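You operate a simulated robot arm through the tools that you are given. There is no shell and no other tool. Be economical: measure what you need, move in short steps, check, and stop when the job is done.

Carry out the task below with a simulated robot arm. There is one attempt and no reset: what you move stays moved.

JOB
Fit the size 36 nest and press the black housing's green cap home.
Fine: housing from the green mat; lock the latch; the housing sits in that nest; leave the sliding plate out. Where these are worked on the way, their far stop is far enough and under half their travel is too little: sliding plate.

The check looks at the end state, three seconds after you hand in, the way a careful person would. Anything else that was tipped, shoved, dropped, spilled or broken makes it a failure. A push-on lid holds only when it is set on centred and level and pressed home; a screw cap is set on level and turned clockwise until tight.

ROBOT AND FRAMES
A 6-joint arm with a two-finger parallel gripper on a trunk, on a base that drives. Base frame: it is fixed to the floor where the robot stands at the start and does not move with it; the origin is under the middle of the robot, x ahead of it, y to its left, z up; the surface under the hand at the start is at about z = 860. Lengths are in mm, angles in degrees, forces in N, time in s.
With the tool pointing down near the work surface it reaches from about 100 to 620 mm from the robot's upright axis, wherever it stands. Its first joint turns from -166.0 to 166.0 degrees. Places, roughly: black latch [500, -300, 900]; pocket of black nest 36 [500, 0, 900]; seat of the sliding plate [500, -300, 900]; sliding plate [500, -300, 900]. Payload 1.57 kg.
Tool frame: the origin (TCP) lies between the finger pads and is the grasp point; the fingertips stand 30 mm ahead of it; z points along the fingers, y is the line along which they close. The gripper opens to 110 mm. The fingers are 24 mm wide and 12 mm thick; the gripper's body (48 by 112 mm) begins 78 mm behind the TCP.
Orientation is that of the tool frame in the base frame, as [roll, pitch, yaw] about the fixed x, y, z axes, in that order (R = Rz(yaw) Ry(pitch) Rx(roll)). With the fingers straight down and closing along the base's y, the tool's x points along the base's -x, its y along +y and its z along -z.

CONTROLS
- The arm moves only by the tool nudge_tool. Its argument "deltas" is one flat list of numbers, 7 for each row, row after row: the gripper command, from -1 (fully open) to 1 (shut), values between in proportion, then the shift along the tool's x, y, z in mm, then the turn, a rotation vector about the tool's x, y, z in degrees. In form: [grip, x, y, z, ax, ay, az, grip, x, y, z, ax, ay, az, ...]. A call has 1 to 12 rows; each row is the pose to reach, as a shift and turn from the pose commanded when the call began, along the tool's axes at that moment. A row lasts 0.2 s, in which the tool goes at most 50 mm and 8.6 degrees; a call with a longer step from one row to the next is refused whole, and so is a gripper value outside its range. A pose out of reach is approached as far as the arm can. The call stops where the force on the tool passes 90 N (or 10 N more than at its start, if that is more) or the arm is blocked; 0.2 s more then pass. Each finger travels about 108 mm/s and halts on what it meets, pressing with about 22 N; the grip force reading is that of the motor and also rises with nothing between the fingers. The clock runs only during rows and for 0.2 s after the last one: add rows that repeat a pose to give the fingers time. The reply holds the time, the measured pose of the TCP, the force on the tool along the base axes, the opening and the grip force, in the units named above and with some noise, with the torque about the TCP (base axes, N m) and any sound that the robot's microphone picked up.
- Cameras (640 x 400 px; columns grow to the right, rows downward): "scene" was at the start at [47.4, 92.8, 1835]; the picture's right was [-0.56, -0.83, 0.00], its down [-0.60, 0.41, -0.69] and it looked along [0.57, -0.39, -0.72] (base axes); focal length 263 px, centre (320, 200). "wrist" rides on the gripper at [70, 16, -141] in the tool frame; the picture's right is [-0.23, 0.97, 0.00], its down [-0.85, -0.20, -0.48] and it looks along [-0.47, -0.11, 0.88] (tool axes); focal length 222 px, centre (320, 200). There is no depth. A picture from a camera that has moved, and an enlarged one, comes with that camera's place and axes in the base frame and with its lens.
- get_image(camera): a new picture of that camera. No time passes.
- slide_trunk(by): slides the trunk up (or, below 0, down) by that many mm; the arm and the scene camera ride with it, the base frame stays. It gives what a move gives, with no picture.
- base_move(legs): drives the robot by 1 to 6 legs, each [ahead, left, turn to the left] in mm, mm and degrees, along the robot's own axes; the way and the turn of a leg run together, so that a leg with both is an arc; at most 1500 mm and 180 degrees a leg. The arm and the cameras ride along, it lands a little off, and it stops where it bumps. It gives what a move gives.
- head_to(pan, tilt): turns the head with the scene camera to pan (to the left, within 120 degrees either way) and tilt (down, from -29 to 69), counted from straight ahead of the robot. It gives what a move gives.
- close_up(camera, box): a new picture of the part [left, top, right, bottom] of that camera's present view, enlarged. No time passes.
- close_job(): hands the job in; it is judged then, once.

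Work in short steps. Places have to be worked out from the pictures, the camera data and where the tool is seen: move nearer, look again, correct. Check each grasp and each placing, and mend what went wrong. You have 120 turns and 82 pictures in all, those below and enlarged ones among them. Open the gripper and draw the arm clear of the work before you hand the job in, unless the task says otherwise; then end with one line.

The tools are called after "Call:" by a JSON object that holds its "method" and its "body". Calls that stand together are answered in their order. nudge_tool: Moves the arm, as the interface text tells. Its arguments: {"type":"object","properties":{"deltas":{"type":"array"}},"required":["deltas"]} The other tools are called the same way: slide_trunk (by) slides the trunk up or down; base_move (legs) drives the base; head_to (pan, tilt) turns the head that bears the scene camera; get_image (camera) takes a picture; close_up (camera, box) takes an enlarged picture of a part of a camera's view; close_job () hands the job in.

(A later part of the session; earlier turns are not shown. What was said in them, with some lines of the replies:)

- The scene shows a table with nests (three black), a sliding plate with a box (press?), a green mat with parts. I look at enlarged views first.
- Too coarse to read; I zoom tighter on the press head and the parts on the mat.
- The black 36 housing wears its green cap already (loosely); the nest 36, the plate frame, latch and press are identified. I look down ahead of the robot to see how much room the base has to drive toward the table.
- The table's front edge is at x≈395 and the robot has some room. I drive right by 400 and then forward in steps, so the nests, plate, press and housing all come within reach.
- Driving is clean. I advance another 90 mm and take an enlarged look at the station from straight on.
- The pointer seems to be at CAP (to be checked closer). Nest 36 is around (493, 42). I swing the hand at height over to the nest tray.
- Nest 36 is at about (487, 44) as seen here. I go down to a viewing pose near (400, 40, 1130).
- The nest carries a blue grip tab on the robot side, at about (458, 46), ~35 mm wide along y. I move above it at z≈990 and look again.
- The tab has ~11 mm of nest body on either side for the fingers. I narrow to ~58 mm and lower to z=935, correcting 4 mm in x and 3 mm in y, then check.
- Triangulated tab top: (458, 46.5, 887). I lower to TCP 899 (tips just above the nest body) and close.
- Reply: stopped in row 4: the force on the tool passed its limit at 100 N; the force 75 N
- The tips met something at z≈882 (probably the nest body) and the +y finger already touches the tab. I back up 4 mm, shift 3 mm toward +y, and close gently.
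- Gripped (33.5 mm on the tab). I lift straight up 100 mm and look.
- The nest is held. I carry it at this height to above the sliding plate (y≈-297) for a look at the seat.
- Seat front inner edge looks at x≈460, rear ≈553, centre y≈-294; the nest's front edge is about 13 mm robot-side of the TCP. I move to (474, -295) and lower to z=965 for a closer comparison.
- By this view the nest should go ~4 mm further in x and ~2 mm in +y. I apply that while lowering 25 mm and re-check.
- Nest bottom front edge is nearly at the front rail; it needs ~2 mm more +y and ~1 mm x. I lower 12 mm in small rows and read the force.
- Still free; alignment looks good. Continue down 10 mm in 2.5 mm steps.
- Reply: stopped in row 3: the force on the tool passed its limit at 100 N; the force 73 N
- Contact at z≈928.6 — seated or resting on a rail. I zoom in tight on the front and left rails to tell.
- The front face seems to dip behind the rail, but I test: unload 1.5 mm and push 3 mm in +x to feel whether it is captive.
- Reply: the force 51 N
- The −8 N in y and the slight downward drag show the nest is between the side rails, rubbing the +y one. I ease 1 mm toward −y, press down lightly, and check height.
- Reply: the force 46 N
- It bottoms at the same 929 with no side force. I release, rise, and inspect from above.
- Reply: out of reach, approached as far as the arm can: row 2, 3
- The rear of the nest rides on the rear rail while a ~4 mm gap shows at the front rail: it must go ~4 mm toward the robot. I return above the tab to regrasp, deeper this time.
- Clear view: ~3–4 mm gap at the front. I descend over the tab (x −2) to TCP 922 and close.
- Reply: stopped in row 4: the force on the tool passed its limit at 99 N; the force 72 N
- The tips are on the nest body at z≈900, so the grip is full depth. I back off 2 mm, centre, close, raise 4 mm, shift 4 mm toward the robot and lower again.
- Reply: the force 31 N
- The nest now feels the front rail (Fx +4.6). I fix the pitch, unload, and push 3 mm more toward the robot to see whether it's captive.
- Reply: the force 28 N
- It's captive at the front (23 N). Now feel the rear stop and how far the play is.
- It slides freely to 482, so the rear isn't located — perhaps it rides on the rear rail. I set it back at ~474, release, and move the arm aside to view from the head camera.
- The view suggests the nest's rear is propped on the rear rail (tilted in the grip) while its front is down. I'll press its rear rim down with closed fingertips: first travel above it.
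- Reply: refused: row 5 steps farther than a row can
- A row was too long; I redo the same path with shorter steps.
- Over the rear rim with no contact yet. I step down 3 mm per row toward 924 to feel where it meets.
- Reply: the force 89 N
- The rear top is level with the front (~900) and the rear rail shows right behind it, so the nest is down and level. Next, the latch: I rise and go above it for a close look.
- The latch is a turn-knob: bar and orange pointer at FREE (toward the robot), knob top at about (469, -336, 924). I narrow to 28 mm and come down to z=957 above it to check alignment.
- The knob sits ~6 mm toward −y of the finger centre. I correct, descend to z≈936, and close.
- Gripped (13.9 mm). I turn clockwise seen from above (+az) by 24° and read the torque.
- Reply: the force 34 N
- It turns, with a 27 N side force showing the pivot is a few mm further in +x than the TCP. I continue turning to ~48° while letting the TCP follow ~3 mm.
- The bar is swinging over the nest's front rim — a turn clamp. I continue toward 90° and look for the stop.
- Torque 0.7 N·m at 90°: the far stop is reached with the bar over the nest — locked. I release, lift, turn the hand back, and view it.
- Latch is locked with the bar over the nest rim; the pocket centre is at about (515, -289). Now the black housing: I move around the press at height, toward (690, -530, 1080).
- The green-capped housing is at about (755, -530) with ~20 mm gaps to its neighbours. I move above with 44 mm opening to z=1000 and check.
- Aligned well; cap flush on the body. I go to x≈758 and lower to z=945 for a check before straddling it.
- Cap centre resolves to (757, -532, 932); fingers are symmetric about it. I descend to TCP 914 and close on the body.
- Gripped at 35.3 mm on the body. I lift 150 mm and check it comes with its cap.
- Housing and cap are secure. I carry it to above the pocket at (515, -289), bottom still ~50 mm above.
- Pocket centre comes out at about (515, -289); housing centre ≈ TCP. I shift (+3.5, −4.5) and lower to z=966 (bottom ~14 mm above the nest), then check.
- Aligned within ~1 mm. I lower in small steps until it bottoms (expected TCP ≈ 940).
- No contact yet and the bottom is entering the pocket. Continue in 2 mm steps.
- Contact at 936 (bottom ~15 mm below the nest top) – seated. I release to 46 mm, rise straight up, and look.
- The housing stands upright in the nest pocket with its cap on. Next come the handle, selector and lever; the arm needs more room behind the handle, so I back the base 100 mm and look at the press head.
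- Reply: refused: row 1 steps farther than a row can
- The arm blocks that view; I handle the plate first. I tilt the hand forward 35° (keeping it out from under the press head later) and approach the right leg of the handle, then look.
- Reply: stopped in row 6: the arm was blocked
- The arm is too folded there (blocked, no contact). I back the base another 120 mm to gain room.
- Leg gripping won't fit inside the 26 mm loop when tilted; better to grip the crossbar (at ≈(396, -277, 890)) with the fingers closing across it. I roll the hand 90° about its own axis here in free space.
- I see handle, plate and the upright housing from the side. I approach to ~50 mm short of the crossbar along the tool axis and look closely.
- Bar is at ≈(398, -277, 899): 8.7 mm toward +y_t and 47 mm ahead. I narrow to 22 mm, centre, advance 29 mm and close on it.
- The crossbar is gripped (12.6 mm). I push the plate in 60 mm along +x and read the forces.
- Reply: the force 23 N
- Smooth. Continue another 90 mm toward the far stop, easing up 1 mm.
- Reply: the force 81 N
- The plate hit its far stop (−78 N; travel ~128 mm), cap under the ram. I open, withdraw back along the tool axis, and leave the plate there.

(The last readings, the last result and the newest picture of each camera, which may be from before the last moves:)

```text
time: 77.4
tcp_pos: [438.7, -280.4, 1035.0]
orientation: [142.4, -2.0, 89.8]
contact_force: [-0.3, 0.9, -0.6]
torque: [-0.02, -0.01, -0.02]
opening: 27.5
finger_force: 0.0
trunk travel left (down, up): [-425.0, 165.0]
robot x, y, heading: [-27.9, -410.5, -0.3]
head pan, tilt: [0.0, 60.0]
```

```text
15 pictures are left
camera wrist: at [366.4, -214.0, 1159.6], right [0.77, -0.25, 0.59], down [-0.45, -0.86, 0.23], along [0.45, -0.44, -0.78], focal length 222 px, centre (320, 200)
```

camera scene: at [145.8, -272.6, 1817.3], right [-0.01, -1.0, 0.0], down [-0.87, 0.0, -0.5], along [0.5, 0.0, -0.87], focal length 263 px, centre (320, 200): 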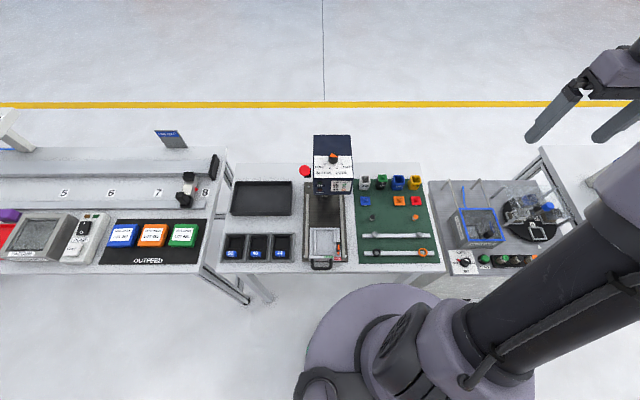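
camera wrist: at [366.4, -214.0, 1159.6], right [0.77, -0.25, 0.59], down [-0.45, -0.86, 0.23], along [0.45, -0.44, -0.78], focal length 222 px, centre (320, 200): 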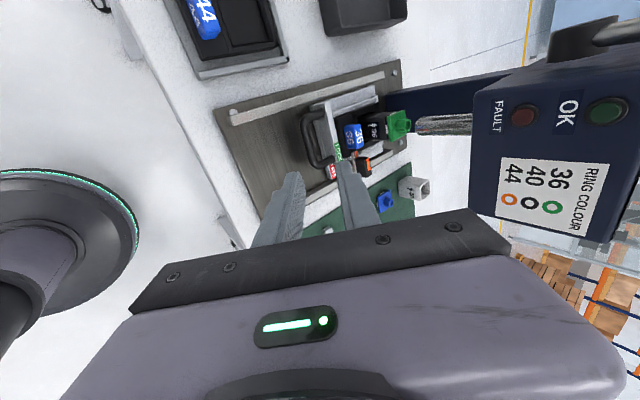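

The plate is in. To read the selector and find the lever I rise, move left, and roll the hand back.

Call:
{"method": "nudge_tool", "body": {"deltas": [0, 12, 9, -16, 0, 0, -8, 0, 25, 18, -32, 0, 0, -16, 0, 37, 27, -48, 0, 0, -24, 0, 50, 36, -63, 0, 0, -32, 0, 62, 45, -79, 0, 0, -40, 0, 75, 54, -95, 0, 0, -48, 0, 87, 62, -110, 0, 0, -56, 0, 100, 71, -126, 0, 0, -64, 0, 112, 80, -142, 0, 0, -72, 0, 125, 89, -158, 0, 0, -80, 0, 137, 98, -174, 0, 0, -88, 0, 150, 107, -189, 0, 0, -90]}}

Call:
{"method": "nudge_tool", "body": {"deltas": [0, 0, 0, 0, 0, 8, 0, 0, 0, 0, 0, 0, 16, 0, 0, 0, 0, 0, 0, 24, 0, 0, 0, 0, 0, 0, 32, 0, 0, 0, 0, 0, 0, 37, 0]}}

Call:
{"method": "get_image", "body": {"camera": "scene"}}

```text
time: 80.0
tcp_pos: [407.7, -138.2, 1252.5]
orientation: [177.5, 37.5, 178.3]
contact_force: [0.3, 0.0, -0.2]
torque: [-0.03, -0.06, 0.02]
opening: 55.0
finger_force: 0.1
trunk travel left (down, up): [-425.0, 165.0]
robot x, y, heading: [-29.2, -410.6, 0.2]
head pan, tilt: [0.0, 60.0]
```

```text
time: 81.2
tcp_pos: [410.0, -137.1, 1252.0]
orientation: [177.9, 17.7, 179.3]
contact_force: [0.2, -0.3, 0.8]
torque: [0.01, 0.0, -0.01]
opening: 54.8
finger_force: 0.0
out of reach, approached as far as the arm can: row 3, 4, 5
trunk travel left (down, up): [-425.0, 165.0]
robot x, y, heading: [-28.4, -410.4, -0.2]
head pan, tilt: [0.0, 60.0]
```

```text
14 pictures are left
camera scene: at [19.2, -273.1, 1817.3], right [0.0, -1.0, 0.0], down [-0.87, 0.0, -0.5], along [0.5, 0.0, -0.87], focal length 263 px, centre (320, 200)
```

scene: 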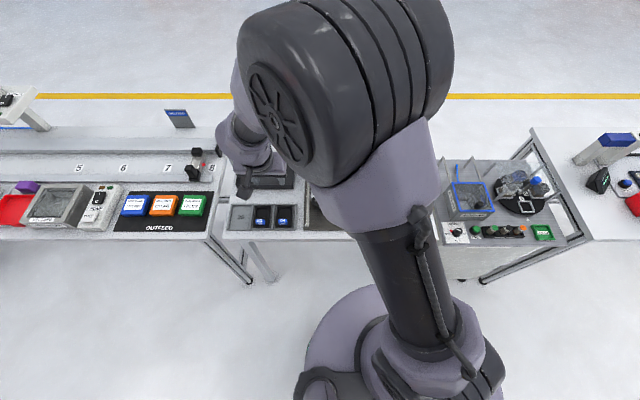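

The arm hides the press from the head camera, so I use the wrist camera.

Call:
{"method": "get_image", "body": {"camera": "wrist"}}

```text
13 pictures are left
camera wrist: at [301.1, -124.4, 1366.1], right [0.22, 0.97, 0.1], down [0.67, -0.22, 0.71], along [0.71, -0.09, -0.7], focal length 222 px, centre (320, 200)
```

wrist: 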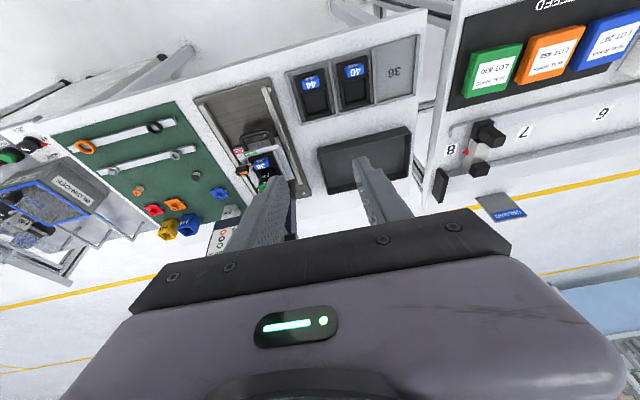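

The selector geometry from the earlier view resolves to CAP (pointer ~21° below right = CAP tick at 22.5°). The lever: pivot ≈(657, -236, 1117), red knob ≈(556, -233, 1257). I drive 80 mm forward for reach and look at the knob.

Call:
{"method": "base_move", "body": {"legs": [[80, 0, 0]]}}

Call:
{"method": "nudge_tool", "body": {"deltas": [-0.2, 25, 0, -35, 0, 0, 0, -0.2, 50, 0, -70, 0, 0, 0, -0.2, 75, 0, -95, 0, 0, 0]}}

Call:
{"method": "get_image", "body": {"camera": "wrist"}}

```text
time: 82.2
tcp_pos: [489.3, -135.5, 1252.1]
orientation: [178.0, 17.6, 179.4]
contact_force: [0.1, -0.5, 0.2]
torque: [0.02, 0.03, 0.01]
opening: 55.0
finger_force: 0.1
trunk travel left (down, up): [-425.0, 165.0]
robot x, y, heading: [50.5, -412.4, 0.1]
head pan, tilt: [0.0, 60.0]
```

```text
time: 83.0
tcp_pos: [382.2, -142.8, 1317.4]
orientation: [178.0, 18.4, 179.2]
contact_force: [-0.4, -1.1, 0.2]
torque: [0.01, 0.01, 0.0]
opening: 65.9
finger_force: 0.0
trunk travel left (down, up): [-425.0, 165.0]
robot x, y, heading: [50.5, -414.1, -0.0]
head pan, tilt: [0.0, 60.0]
```

```text
12 pictures are left
camera wrist: at [273.0, -130.2, 1430.3], right [0.22, 0.97, 0.1], down [0.66, -0.22, 0.72], along [0.72, -0.09, -0.69], focal length 222 px, centre (320, 200)
```

wrist: 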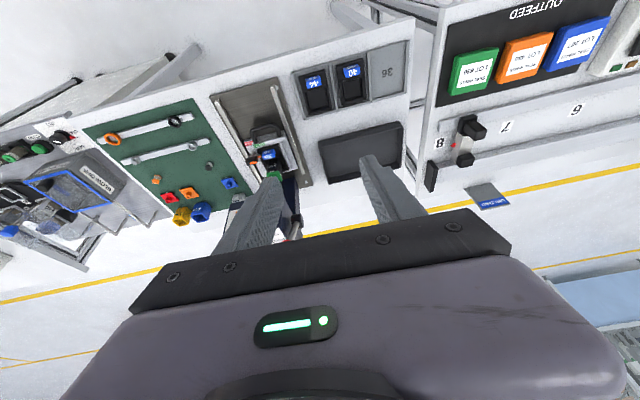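

The red knob is just visible behind the finger, consistent with my estimate. I move above it along the tool axis, ~80 mm short, and look.

Call:
{"method": "nudge_tool", "body": {"deltas": [-0.2, -36, -22, 8, 0, 0, 0, -0.2, -73, -45, 16, 0, 0, 0, -0.2, -110, -67, 23, 0, 0, 0, -0.2, -146, -90, 31, 0, 0, 0, -0.2, -146, -90, 31, 0, 0, 0]}}

Call:
{"method": "get_image", "body": {"camera": "wrist"}}

```text
time: 84.2
tcp_pos: [515.2, -228.4, 1294.9]
orientation: [179.5, 20.7, 179.3]
contact_force: [0.2, 0.4, 0.0]
torque: [0.0, 0.0, 0.02]
opening: 65.9
finger_force: 0.0
out of reach, approached as far as the arm can: row 1, 2, 3, 4, 5
trunk travel left (down, up): [-425.0, 165.0]
robot x, y, heading: [50.3, -412.2, 0.1]
head pan, tilt: [0.0, 60.0]
```

```text
11 pictures are left
camera wrist: at [400.3, -211.9, 1403.3], right [0.22, 0.97, 0.09], down [0.63, -0.21, 0.75], along [0.75, -0.11, -0.66], focal length 222 px, centre (320, 200)
```

wrist: 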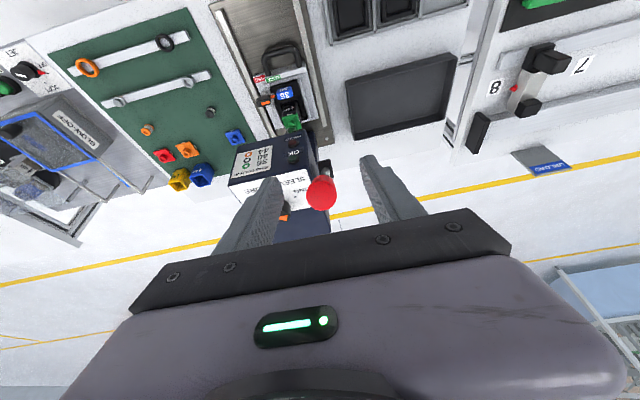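

The knob sits exactly on the TCP's line of sight, ~57 mm beyond it: (556, -233, 1257), ~31 mm in diameter. I narrow to 46 mm and move onto it.

Call:
{"method": "nudge_tool", "body": {"deltas": [0.16, -13, -3, 0, 0, 0, 0, 0.16, -25, -5, 12, 0, 0, 0, 0.16, -25, -5, 27, 0, 0, 0, 0.16, -25, -5, 42, 0, 0, 0, 0.16, -25, -5, 42, 0, 0, 0]}}

Call:
{"method": "close_up", "body": {"camera": "wrist", "box": [220, 100, 420, 230]}}

```text
time: 85.5
tcp_pos: [549.4, -235.9, 1265.0]
orientation: [179.5, 20.8, 179.3]
contact_force: [-0.3, -1.7, 0.6]
torque: [-0.03, 0.0, -0.02]
opening: 46.3
finger_force: 0.0
trunk travel left (down, up): [-425.0, 165.0]
robot x, y, heading: [48.8, -408.7, 0.3]
head pan, tilt: [0.0, 60.0]
```

```text
3.08 times, centred on (320, 165) of wrist
camera zoom: at [434.8, -218.8, 1372.8], right [0.22, 0.97, 0.09], down [0.63, -0.21, 0.75], along [0.74, -0.11, -0.66], focal length 684 px, centre (320, 308)
```

zoom: 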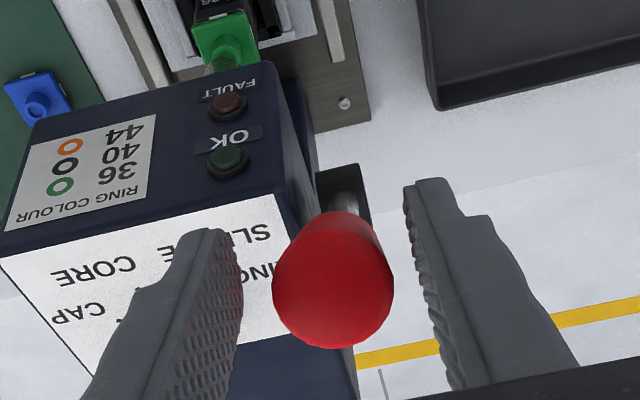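

The knob is centred between the fingers. I close on it.

Call:
{"method": "nudge_tool", "body": {"deltas": [0.5, 0, 1, 3, 0, 0, 0, 0.9, 0, 1, 3, 0, 0, 0, 0.9, 0, 1, 3, 0, 0, 0]}}

```text
time: 86.2
tcp_pos: [549.9, -233.8, 1262.6]
orientation: [179.7, 20.7, 179.3]
contact_force: [-3.7, 1.5, 3.5]
torque: [0.04, 0.18, 0.0]
opening: 29.0
finger_force: 38.8
trunk travel left (down, up): [-425.0, 165.0]
robot x, y, heading: [48.8, -407.9, 0.3]
head pan, tilt: [0.0, 60.0]
```

Gripped at r≈181 mm, 54° up. I pull the lever along its arc to ~34° and read the forces.

Call:
{"method": "nudge_tool", "body": {"deltas": [0.9, 14, 0, 4.5, 0, 0, 0, 0.9, 28.6, 0, 10.6, 0, 0, 0, 0.9, 42.4, 0, 18, 0, 0, 0, 0.9, 55.8, 0, 26.5, 0, 0, 0]}}

```text
time: 87.2
tcp_pos: [507.0, -233.5, 1216.7]
orientation: [179.5, 20.8, 179.3]
contact_force: [-3.9, -10.1, 12.7]
torque: [-0.08, -1.17, 0.06]
opening: 29.5
finger_force: 38.5
trunk travel left (down, up): [-425.0, 165.0]
robot x, y, heading: [49.4, -413.0, -0.1]
head pan, tilt: [0.0, 60.0]
```

The arc model fits (low forces). Continue to ~4°.

Call:
{"method": "nudge_tool", "body": {"deltas": [0.9, 12.4, 0, 9.6, 0, 0, 0, 0.9, 24, 0, 20.3, 0, 0, 0, 0.9, 34.6, 0, 32, 0, 0, 0, 0.9, 44.1, 0, 44.6, 0, 0, 0, 0.9, 52.5, 0, 57.8, 0, 0, 0, 0.9, 59.8, 0, 71.9, 0, 0, 0]}}

```text
time: 88.7
tcp_pos: [476.7, -227.7, 1127.0]
orientation: [179.7, 20.7, 179.4]
contact_force: [0.2, -0.5, 0.0]
torque: [0.04, -0.01, 0.02]
opening: 5.4
finger_force: 0.0
trunk travel left (down, up): [-425.0, 165.0]
robot x, y, heading: [49.3, -410.0, 0.2]
head pan, tilt: [0.0, 60.0]
```

The knob slipped out of the fingers somewhere on the arc. I look to see where the lever is.

Call:
{"method": "get_image", "body": {"camera": "wrist"}}

```text
9 pictures are left
camera wrist: at [362.8, -211.1, 1236.0], right [0.22, 0.97, 0.09], down [0.63, -0.21, 0.75], along [0.74, -0.11, -0.66], focal length 222 px, centre (320, 200)
```

wrist: 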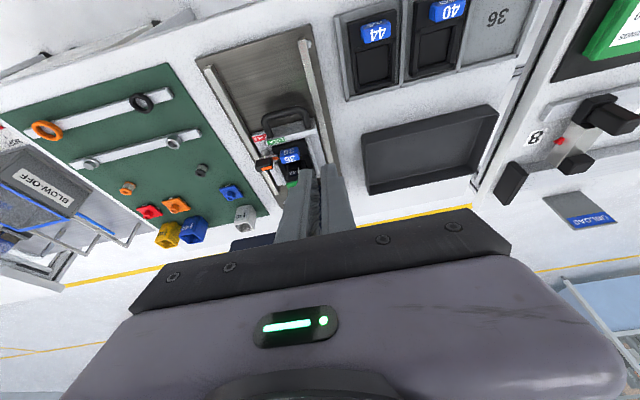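

The lever isn't where I left it (it likely sprang back up) — friction alone won't do. Plan: straddle the knob deep, with a vertical hand, so the palm pushes it down. I back off, raise the trunk for reach, and straighten the hand.

Call:
{"method": "nudge_tool", "body": {"deltas": [0.16, 30, 0, 0, 0, 0, 0, -0.2, 60, 0, 10, 0, 0, 0]}}

Call:
{"method": "slide_trunk", "body": {"by": 160}}

Call:
{"method": "nudge_tool", "body": {"deltas": [-0.2, 0, 0, 0, 0, 7, 0, -0.2, 0, 0, 0, 0, 14, 0, -0.2, 0, 0, 0, 0, 20.8, 0, -0.2, 0, 0, 0, 0, 20.8, 0]}}

Call:
{"method": "get_image", "body": {"camera": "wrist"}}

```text
time: 89.2
tcp_pos: [424.1, -226.5, 1097.3]
orientation: [179.5, 20.6, 179.4]
contact_force: [0.2, -0.4, 0.2]
torque: [0.0, -0.01, 0.02]
opening: 66.2
finger_force: 0.2
trunk travel left (down, up): [-425.0, 165.0]
robot x, y, heading: [54.4, -412.0, 0.1]
head pan, tilt: [0.0, 60.0]
```

```text
time: 91.1
tcp_pos: [424.8, -227.7, 1258.1]
orientation: [179.5, 20.5, 179.3]
contact_force: [0.1, 0.1, 0.3]
torque: [-0.01, 0.02, 0.01]
opening: 66.2
finger_force: 0.1
trunk travel left (down, up): [-585.0, 5.0]
robot x, y, heading: [48.7, -409.3, 0.2]
head pan, tilt: [0.0, 60.0]
```

```text
time: 92.1
tcp_pos: [406.7, -237.1, 1239.6]
orientation: [-179.0, 2.4, 179.5]
contact_force: [0.2, -1.0, -1.1]
torque: [0.0, -0.01, 0.02]
opening: 65.9
finger_force: 0.0
out of reach, approached as far as the arm can: row 2, 3, 4
trunk travel left (down, up): [-585.0, 5.0]
robot x, y, heading: [50.3, -414.6, 0.2]
head pan, tilt: [0.0, 60.0]
```

```text
8 pictures are left
camera wrist: at [331.4, -218.1, 1378.5], right [0.24, 0.97, -0.01], down [0.83, -0.2, 0.52], along [0.5, -0.13, -0.85], focal length 222 px, centre (320, 200)
```

wrist: 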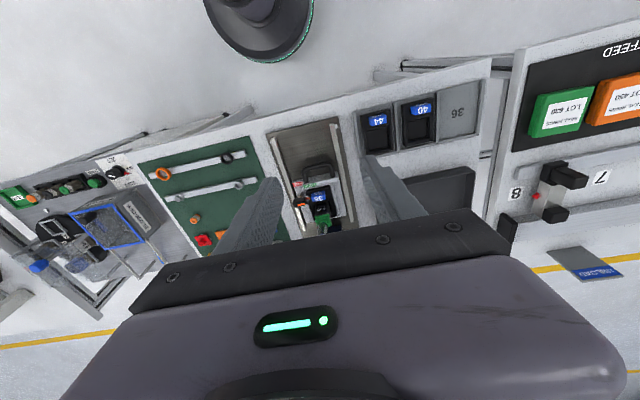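

The lever has sprung back up (it would be visible otherwise). I bring the vertical hand in from the front with the fingers either side of the knob and the palm just above it: TCP (552, -234, 1212).

Call:
{"method": "nudge_tool", "body": {"deltas": [0.16, -36, 2, 15, 0, 0.8, 0, 0.16, -72, 3, 34, 0, 1.6, 0, 0.16, -108, 3, 34, 0, 2.4, 0, 0.16, -125, 3, 34, 0, 2.4, 0, 0.16, -143, 3, 34, 0, 2.4, 0]}}

Call:
{"method": "get_image", "body": {"camera": "wrist"}}

```text
time: 93.3
tcp_pos: [499.4, -253.4, 1195.4]
orientation: [-176.5, 4.4, 179.5]
contact_force: [-22.6, 4.9, 19.7]
torque: [0.51, -0.85, 0.68]
opening: 49.3
finger_force: 1.8
out of reach, approached as far as the arm can: row 1, 2, 3, 4, 5
trunk travel left (down, up): [-585.0, 5.0]
robot x, y, heading: [44.4, -409.8, -0.1]
head pan, tilt: [0.0, 60.0]
```

```text
7 pictures are left
camera wrist: at [421.0, -228.6, 1329.2], right [0.24, 0.97, -0.04], down [0.81, -0.18, 0.55], along [0.53, -0.17, -0.83], focal length 222 px, centre (320, 200)
```

wrist: 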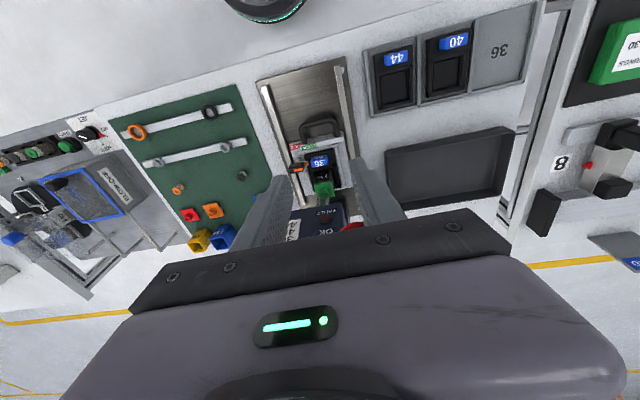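

The hand can't hold vertical here; the knob is now seen at ≈35° elevation (~(510, -235, 1219)). New plan: push with closed fingertips on the rod just inboard of the knob (its shoulder stops slipping). I back off, rise and tilt forward ~20°, and look.

Call:
{"method": "nudge_tool", "body": {"deltas": [0.16, 35, 10, 0, 0, 0, 0, 0.16, 75, 20, 0, 0, 0, 0, 0.5, 75, 20, -35, -1.5, -8, 0, 1, 75, 20, -70, -3, -16, 0, 1, 40, 20, -100, -3, -18, 0, 1, 10, 20, -110, -3, -18, 0]}}

Call:
{"method": "get_image", "body": {"camera": "wrist"}}

```text
time: 94.7
tcp_pos: [485.7, -228.9, 1300.7]
orientation: [-179.4, 22.3, -179.8]
contact_force: [0.6, -0.2, 0.8]
torque: [-0.03, 0.04, -0.03]
opening: 0.0
finger_force: 21.1
out of reach, approached as far as the arm can: row 3
trunk travel left (down, up): [-585.0, 5.0]
robot x, y, heading: [48.8, -413.7, -0.0]
head pan, tilt: [0.0, 60.0]
```

```text
6 pictures are left
camera wrist: at [367.7, -211.5, 1405.1], right [0.21, 0.97, 0.08], down [0.61, -0.19, 0.77], along [0.76, -0.11, -0.63], focal length 222 px, centre (320, 200)
```

wrist: 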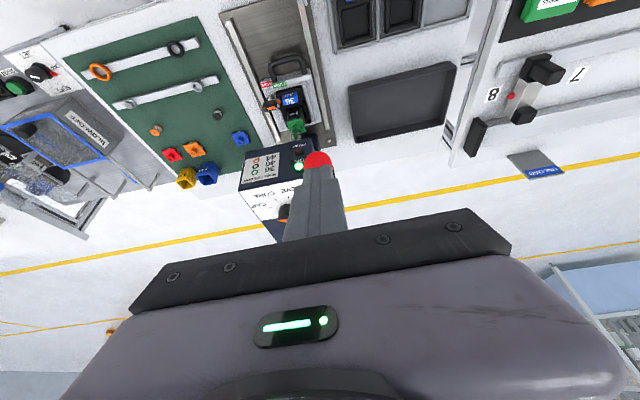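

The OK lamp seems lit green — perhaps the first stroke went all the way before the knob slipped off. I zoom in to confirm, including the cap.

Call:
{"method": "close_up", "body": {"camera": "wrist", "box": [240, 60, 350, 200]}}

```text
2.86 times, centred on (295, 130) of wrist
camera zoom: at [367.7, -211.5, 1405.1], right [0.21, 0.97, 0.08], down [0.61, -0.19, 0.77], along [0.76, -0.11, -0.63], focal length 635 px, centre (391, 400)
```

zoom: 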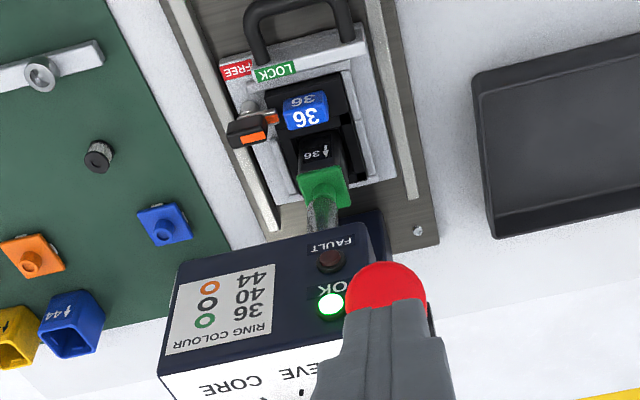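

OK is lit: the cap was pressed home. The lever has stayed partly down (~39°), so the ram may still rest on the cap; I'll regrip the knob, straight ahead ~69 mm, and return the lever up before pulling the plate.

Call:
{"method": "nudge_tool", "body": {"deltas": [0.5, 0, -3, -5, 0, 0, 0, 0.1, 0, -4, -5, 0, 0, 0, 0.1, 0, -4, 20, 0, 0, 0, 0.1, 0, -4, 45, 0, 0, 0, 0.1, 0, -4, 68, 0, 0, 0, 0.6, 0, -4, 68, 0, 0, 0, 0.9, 0, -4, 68, 0, 0, 0]}}

```text
time: 96.3
tcp_pos: [509.2, -232.9, 1235.0]
orientation: [-179.4, 22.2, -179.9]
contact_force: [-0.2, -1.6, -3.1]
torque: [0.01, 0.41, -0.03]
opening: 29.2
finger_force: 39.2
trunk travel left (down, up): [-585.0, 5.0]
robot x, y, heading: [52.9, -411.6, 0.2]
head pan, tilt: [0.0, 60.0]
```

Knob regripped (29 mm). I raise it along the arc to the 54° rest position and watch the force.

Call:
{"method": "nudge_tool", "body": {"deltas": [0.9, -11, 0, -5.5, 0, 0, 0, 0.9, -22.1, 0, -10.4, 0, 0, 0, 0.9, -35, 0, -15, 0, 0, 0, 0.9, -47.2, 0, -18.5, 0, 0, 0]}}

```text
time: 97.3
tcp_pos: [545.9, -233.3, 1268.1]
orientation: [-179.3, 22.1, -179.7]
contact_force: [-11.0, -2.4, -23.4]
torque: [0.06, 0.6, 0.16]
opening: 29.1
finger_force: 38.9
trunk travel left (down, up): [-585.0, 5.0]
robot x, y, heading: [50.4, -412.8, -0.2]
head pan, tilt: [0.0, 60.0]
```

The lever is back at its upper stop. I release, withdraw, lower the trunk back and drive 80 mm back to the pose used with the handle.

Call:
{"method": "nudge_tool", "body": {"deltas": [0.3, 0, 0, 0, 0, 0, 0, 0.1, 0, 0, 0, 0, 0, 0, 0.1, 0, 0, -35, 0, 0, 0, 0.1, 10, 0, -60, 0, 0, 0, 0.1, 55, 0, -60, 0, 0, 0, 0.1, 100, 0, -50, 0, 0, 0]}}

Call:
{"method": "base_move", "body": {"legs": [[-80, 0, 0]]}}

Call:
{"method": "slide_trunk", "body": {"by": -160}}

```text
time: 98.7
tcp_pos: [438.9, -233.2, 1280.3]
orientation: [-179.4, 22.4, -179.5]
contact_force: [1.0, 0.0, -0.2]
torque: [-0.03, -0.01, 0.0]
opening: 49.4
finger_force: 0.0
trunk travel left (down, up): [-585.0, 5.0]
robot x, y, heading: [48.9, -411.7, 0.1]
head pan, tilt: [0.0, 60.0]
```

```text
time: 99.8
tcp_pos: [358.4, -234.9, 1281.8]
orientation: [-179.4, 22.3, 180.0]
contact_force: [-0.1, -1.0, 0.6]
torque: [-0.02, -0.03, -0.02]
opening: 49.3
finger_force: 0.1
trunk travel left (down, up): [-585.0, 5.0]
robot x, y, heading: [-29.6, -411.4, -0.3]
head pan, tilt: [0.0, 60.0]
```

```text
time: 101.6
tcp_pos: [358.9, -234.0, 1122.5]
orientation: [-179.4, 22.3, 179.9]
contact_force: [-0.1, 0.4, 0.5]
torque: [0.02, -0.02, -0.04]
opening: 49.6
finger_force: 0.0
trunk travel left (down, up): [-425.0, 165.0]
robot x, y, heading: [-33.6, -412.7, -0.2]
head pan, tilt: [0.0, 60.0]
```

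Call:
{"method": "nudge_tool", "body": {"deltas": [0.4, 11, -20, 28, 0, -7.6, 0, 0.4, 22, -40, 55, 0, -15.2, 0, 0.4, 22, -40, 55, 0, -15.2, 0]}}

Call:
{"method": "nudge_tool", "body": {"deltas": [0.4, 0, 0, 0, 0, 0, 8, 0.4, 0, 0, 0, 0, 0, 16, 0.4, 0, 0, 0, 0, 0, 24, 0.4, 0, 0, 0, 0, 0, 32, 0.4, 0, 0, 0, 0, 0, 40, 0.4, 0, 0, 0, 0, 0, 48, 0.4, 0, 0, 0, 0, 0, 56, 0.4, 0, 0, 0, 0, 0, 64, 0.4, 0, 0, 0, 0, 0, 72, 0.4, 0, 0, 0, 0, 0, 80, 0.4, 0, 0, 0, 0, 0, 88, 0.4, 0, 0, 0, 0, 0, 90]}}

```text
time: 102.4
tcp_pos: [358.4, -276.8, 1062.7]
orientation: [-179.3, 37.5, -179.9]
contact_force: [-0.5, 0.5, 0.0]
torque: [0.01, -0.03, 0.01]
opening: 33.1
finger_force: 0.0
trunk travel left (down, up): [-425.0, 165.0]
robot x, y, heading: [-30.4, -410.8, -0.1]
head pan, tilt: [0.0, 60.0]
```

```text
time: 105.0
tcp_pos: [359.5, -274.6, 1062.3]
orientation: [142.5, 0.5, 89.6]
contact_force: [-0.8, 0.1, -0.2]
torque: [-0.01, 0.01, -0.02]
opening: 32.8
finger_force: 0.0
trunk travel left (down, up): [-425.0, 165.0]
robot x, y, heading: [-30.6, -410.5, -0.1]
head pan, tilt: [0.0, 60.0]
```

Hand is in the handle-gripping attitude. I approach to ~55 mm short of the crossbar (now ≈(525, -277, 899)) and look.

Call:
{"method": "nudge_tool", "body": {"deltas": [0.4, -1, 8, 44, 0, 0, 0, 0.4, -2, 16, 88, 0, 0, 0, 0.4, -2, 24, 132, 0, 0, 0, 0.4, -2, 31.6, 173, 0, 0, 0, 0.4, -2, 31.6, 173, 0, 0, 0]}}

Call:
{"method": "close_up", "body": {"camera": "wrist", "box": [240, 80, 440, 220]}}

```text
time: 106.2
tcp_pos: [490.7, -277.3, 942.8]
orientation: [142.5, 0.6, 89.8]
contact_force: [-0.9, -0.5, -0.3]
torque: [0.01, -0.03, -0.03]
opening: 33.0
finger_force: 0.0
trunk travel left (down, up): [-425.0, 165.0]
robot x, y, heading: [-32.5, -409.7, -0.2]
head pan, tilt: [0.0, 60.0]
```

```text
2.86 times, centred on (340, 150) of wrist
camera zoom: at [419.3, -206.0, 1065.3], right [0.77, -0.22, 0.59], down [-0.45, -0.85, 0.27], along [0.45, -0.48, -0.76], focal length 635 px, centre (263, 343)
```

zoom: 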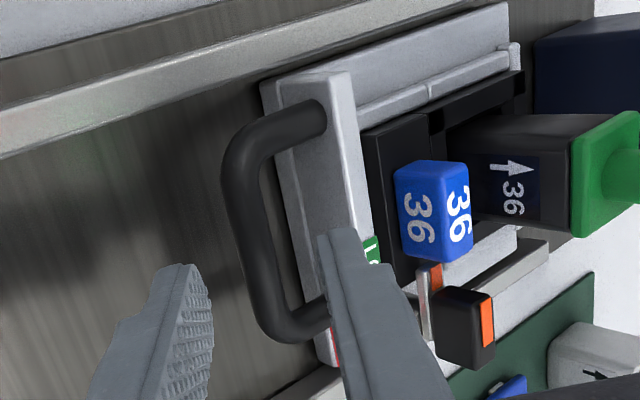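

The cap is now flush on the housing and the ram is clear. The crossbar is straight ahead, 55 mm: I narrow to 22 mm, advance 37 mm and close.

Call:
{"method": "nudge_tool", "body": {"deltas": [0.6, 0, -1, 0, 0, 0, 0, 0.6, 0, -1, 12, 0, 0, 0, 0.6, 0, -1, 25, 0, 0, 0, 0.6, 0, -1, 37, 0, 0, 0, 0.85, 0, -1, 37, 0, 0, 0, 1, 0, -1, 37, 0, 0, 0]}}

```text
time: 107.6
tcp_pos: [510.8, -278.2, 914.5]
orientation: [142.5, 0.7, 89.9]
contact_force: [0.2, 0.5, 1.4]
torque: [-0.26, -0.01, 0.7]
opening: 11.6
finger_force: 28.7
trunk travel left (down, up): [-425.0, 165.0]
robot x, y, heading: [-29.1, -410.6, 0.2]
head pan, tilt: [0.0, 60.0]
```

Gripped (11.6 mm). I pull the plate back out 120 mm.

Call:
{"method": "nudge_tool", "body": {"deltas": [1, 0, -7.9, -6.1, 0, 0, 0, 1, 0, -15.9, -12.2, 0, 0, 0, 1, 0, -23.8, -18.3, 0, 0, 0, 1, 0, -31.7, -24.4, 0, 0, 0, 1, 0, -39.7, -30.5, 0, 0, 0, 1, 0, -47.6, -36.5, 0, 0, 0, 1, 0, -55.5, -42.6, 0, 0, 0, 1, 0, -63.4, -48.7, 0, 0, 0, 1, 0, -71.4, -54.8, 0, 0, 0, 1, 0, -79.3, -60.9, 0, 0, 0, 1, 0, -87.2, -67, 0, 0, 0, 1, 0, -95.2, -73.1, 0, 0, 0]}}

Call:
{"method": "nudge_tool", "body": {"deltas": [1, 0, -4, -3, 0, 0, 0, 1, 0, -8, -6, 0, 0, 0]}}

```text
time: 110.2
tcp_pos: [390.3, -278.7, 913.3]
orientation: [142.7, 0.6, 89.8]
contact_force: [-4.1, 5.7, 4.6]
torque: [-0.24, -0.01, 0.68]
opening: 11.9
finger_force: 29.3
trunk travel left (down, up): [-425.0, 165.0]
robot x, y, heading: [-30.4, -412.3, -0.0]
head pan, tilt: [0.0, 60.0]
```

```text
time: 110.8
tcp_pos: [387.0, -277.6, 913.9]
orientation: [142.3, 0.4, 89.6]
contact_force: [26.9, -4.4, 9.7]
torque: [-1.09, -0.51, 0.03]
opening: 11.6
finger_force: 29.8
trunk travel left (down, up): [-425.0, 165.0]
robot x, y, heading: [-27.0, -413.6, -0.2]
head pan, tilt: [0.0, 60.0]
```

The outer stop is reached (+27 N at x=387). I relax 2 mm, open, withdraw along the tool axis and take a look.

Call:
{"method": "nudge_tool", "body": {"deltas": [1, 0, 2.5, 2, 0, 0, 0, 0.6, 0, 2.5, 2, 0, 0, 0, 0.6, 0, 2.5, 2, 0, 0, 0, 0.6, 0, 2.5, -25, 0, 0, 0, 0.6, 0, 2.5, -60, 0, 0, 0, 0.4, 0, 2.5, -100, 0, 0, 0]}}

Call:
{"method": "close_up", "body": {"camera": "wrist", "box": [300, 20, 500, 180]}}

```text
time: 112.2
tcp_pos: [321.5, -274.8, 995.6]
orientation: [142.4, 0.5, 89.8]
contact_force: [0.0, 0.2, -0.7]
torque: [-0.03, 0.02, 0.01]
opening: 32.9
finger_force: 0.0
trunk travel left (down, up): [-425.0, 165.0]
robot x, y, heading: [-30.4, -411.3, -0.6]
head pan, tilt: [0.0, 60.0]
```

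```text
2.50 times, centred on (400, 100) of wrist
camera zoom: at [249.6, -203.7, 1116.5], right [0.77, -0.22, 0.6], down [-0.45, -0.85, 0.27], along [0.45, -0.48, -0.76], focal length 555 px, centre (120, 450)
```

zoom: 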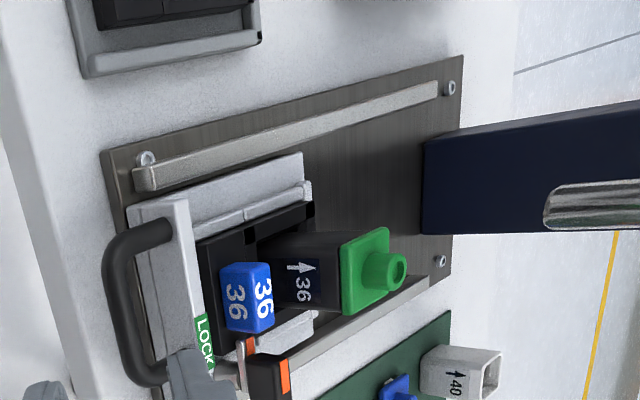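

Plate out, nest latched, housing upright in it with the cap flush, ram up. I open the gripper and draw the arm well clear before handing in.

Call:
{"method": "nudge_tool", "body": {"deltas": [0, 0, 0, -40, 0, 0, 0, -1, 0, 0, -80, 0, 0, 0, -1, 0, 10, -110, 0, 0, 0, -1, 0, 10, -110, 0, 0, 0]}}

Call:
{"method": "get_image", "body": {"camera": "wrist"}}

```text
time: 113.2
tcp_pos: [276.2, -261.1, 1072.7]
orientation: [142.7, 0.6, 89.6]
contact_force: [0.1, 0.5, 1.0]
torque: [0.05, 0.03, -0.01]
opening: 110.0
finger_force: 0.0
out of reach, approached as far as the arm can: row 3, 4
trunk travel left (down, up): [-425.0, 165.0]
robot x, y, heading: [-30.5, -409.4, 0.0]
head pan, tilt: [0.0, 60.0]
```

```text
2 pictures are left
camera wrist: at [204.7, -189.6, 1194.6], right [0.77, -0.22, 0.59], down [-0.45, -0.85, 0.27], along [0.44, -0.48, -0.76], focal length 222 px, centre (320, 200)
```

wrist: 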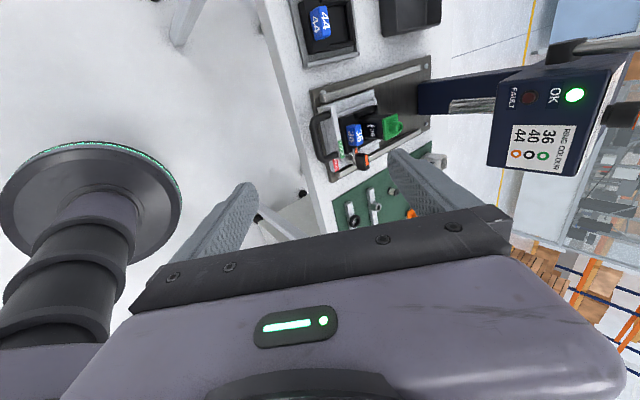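

The arm is clear, the OK lamp is lit, the plate is out, and the nest is locked with the housing in it. I'm handing the job in.

Call:
{"method": "close_job", "body": {}}

```text
The job is handed in.
```

The size 36 nest is in the sliding plate's seat with the latch locked. The black housing sits in the nest with its green cap pressed flush, the press shows OK, the plate is out at its stop and the arm is clear.
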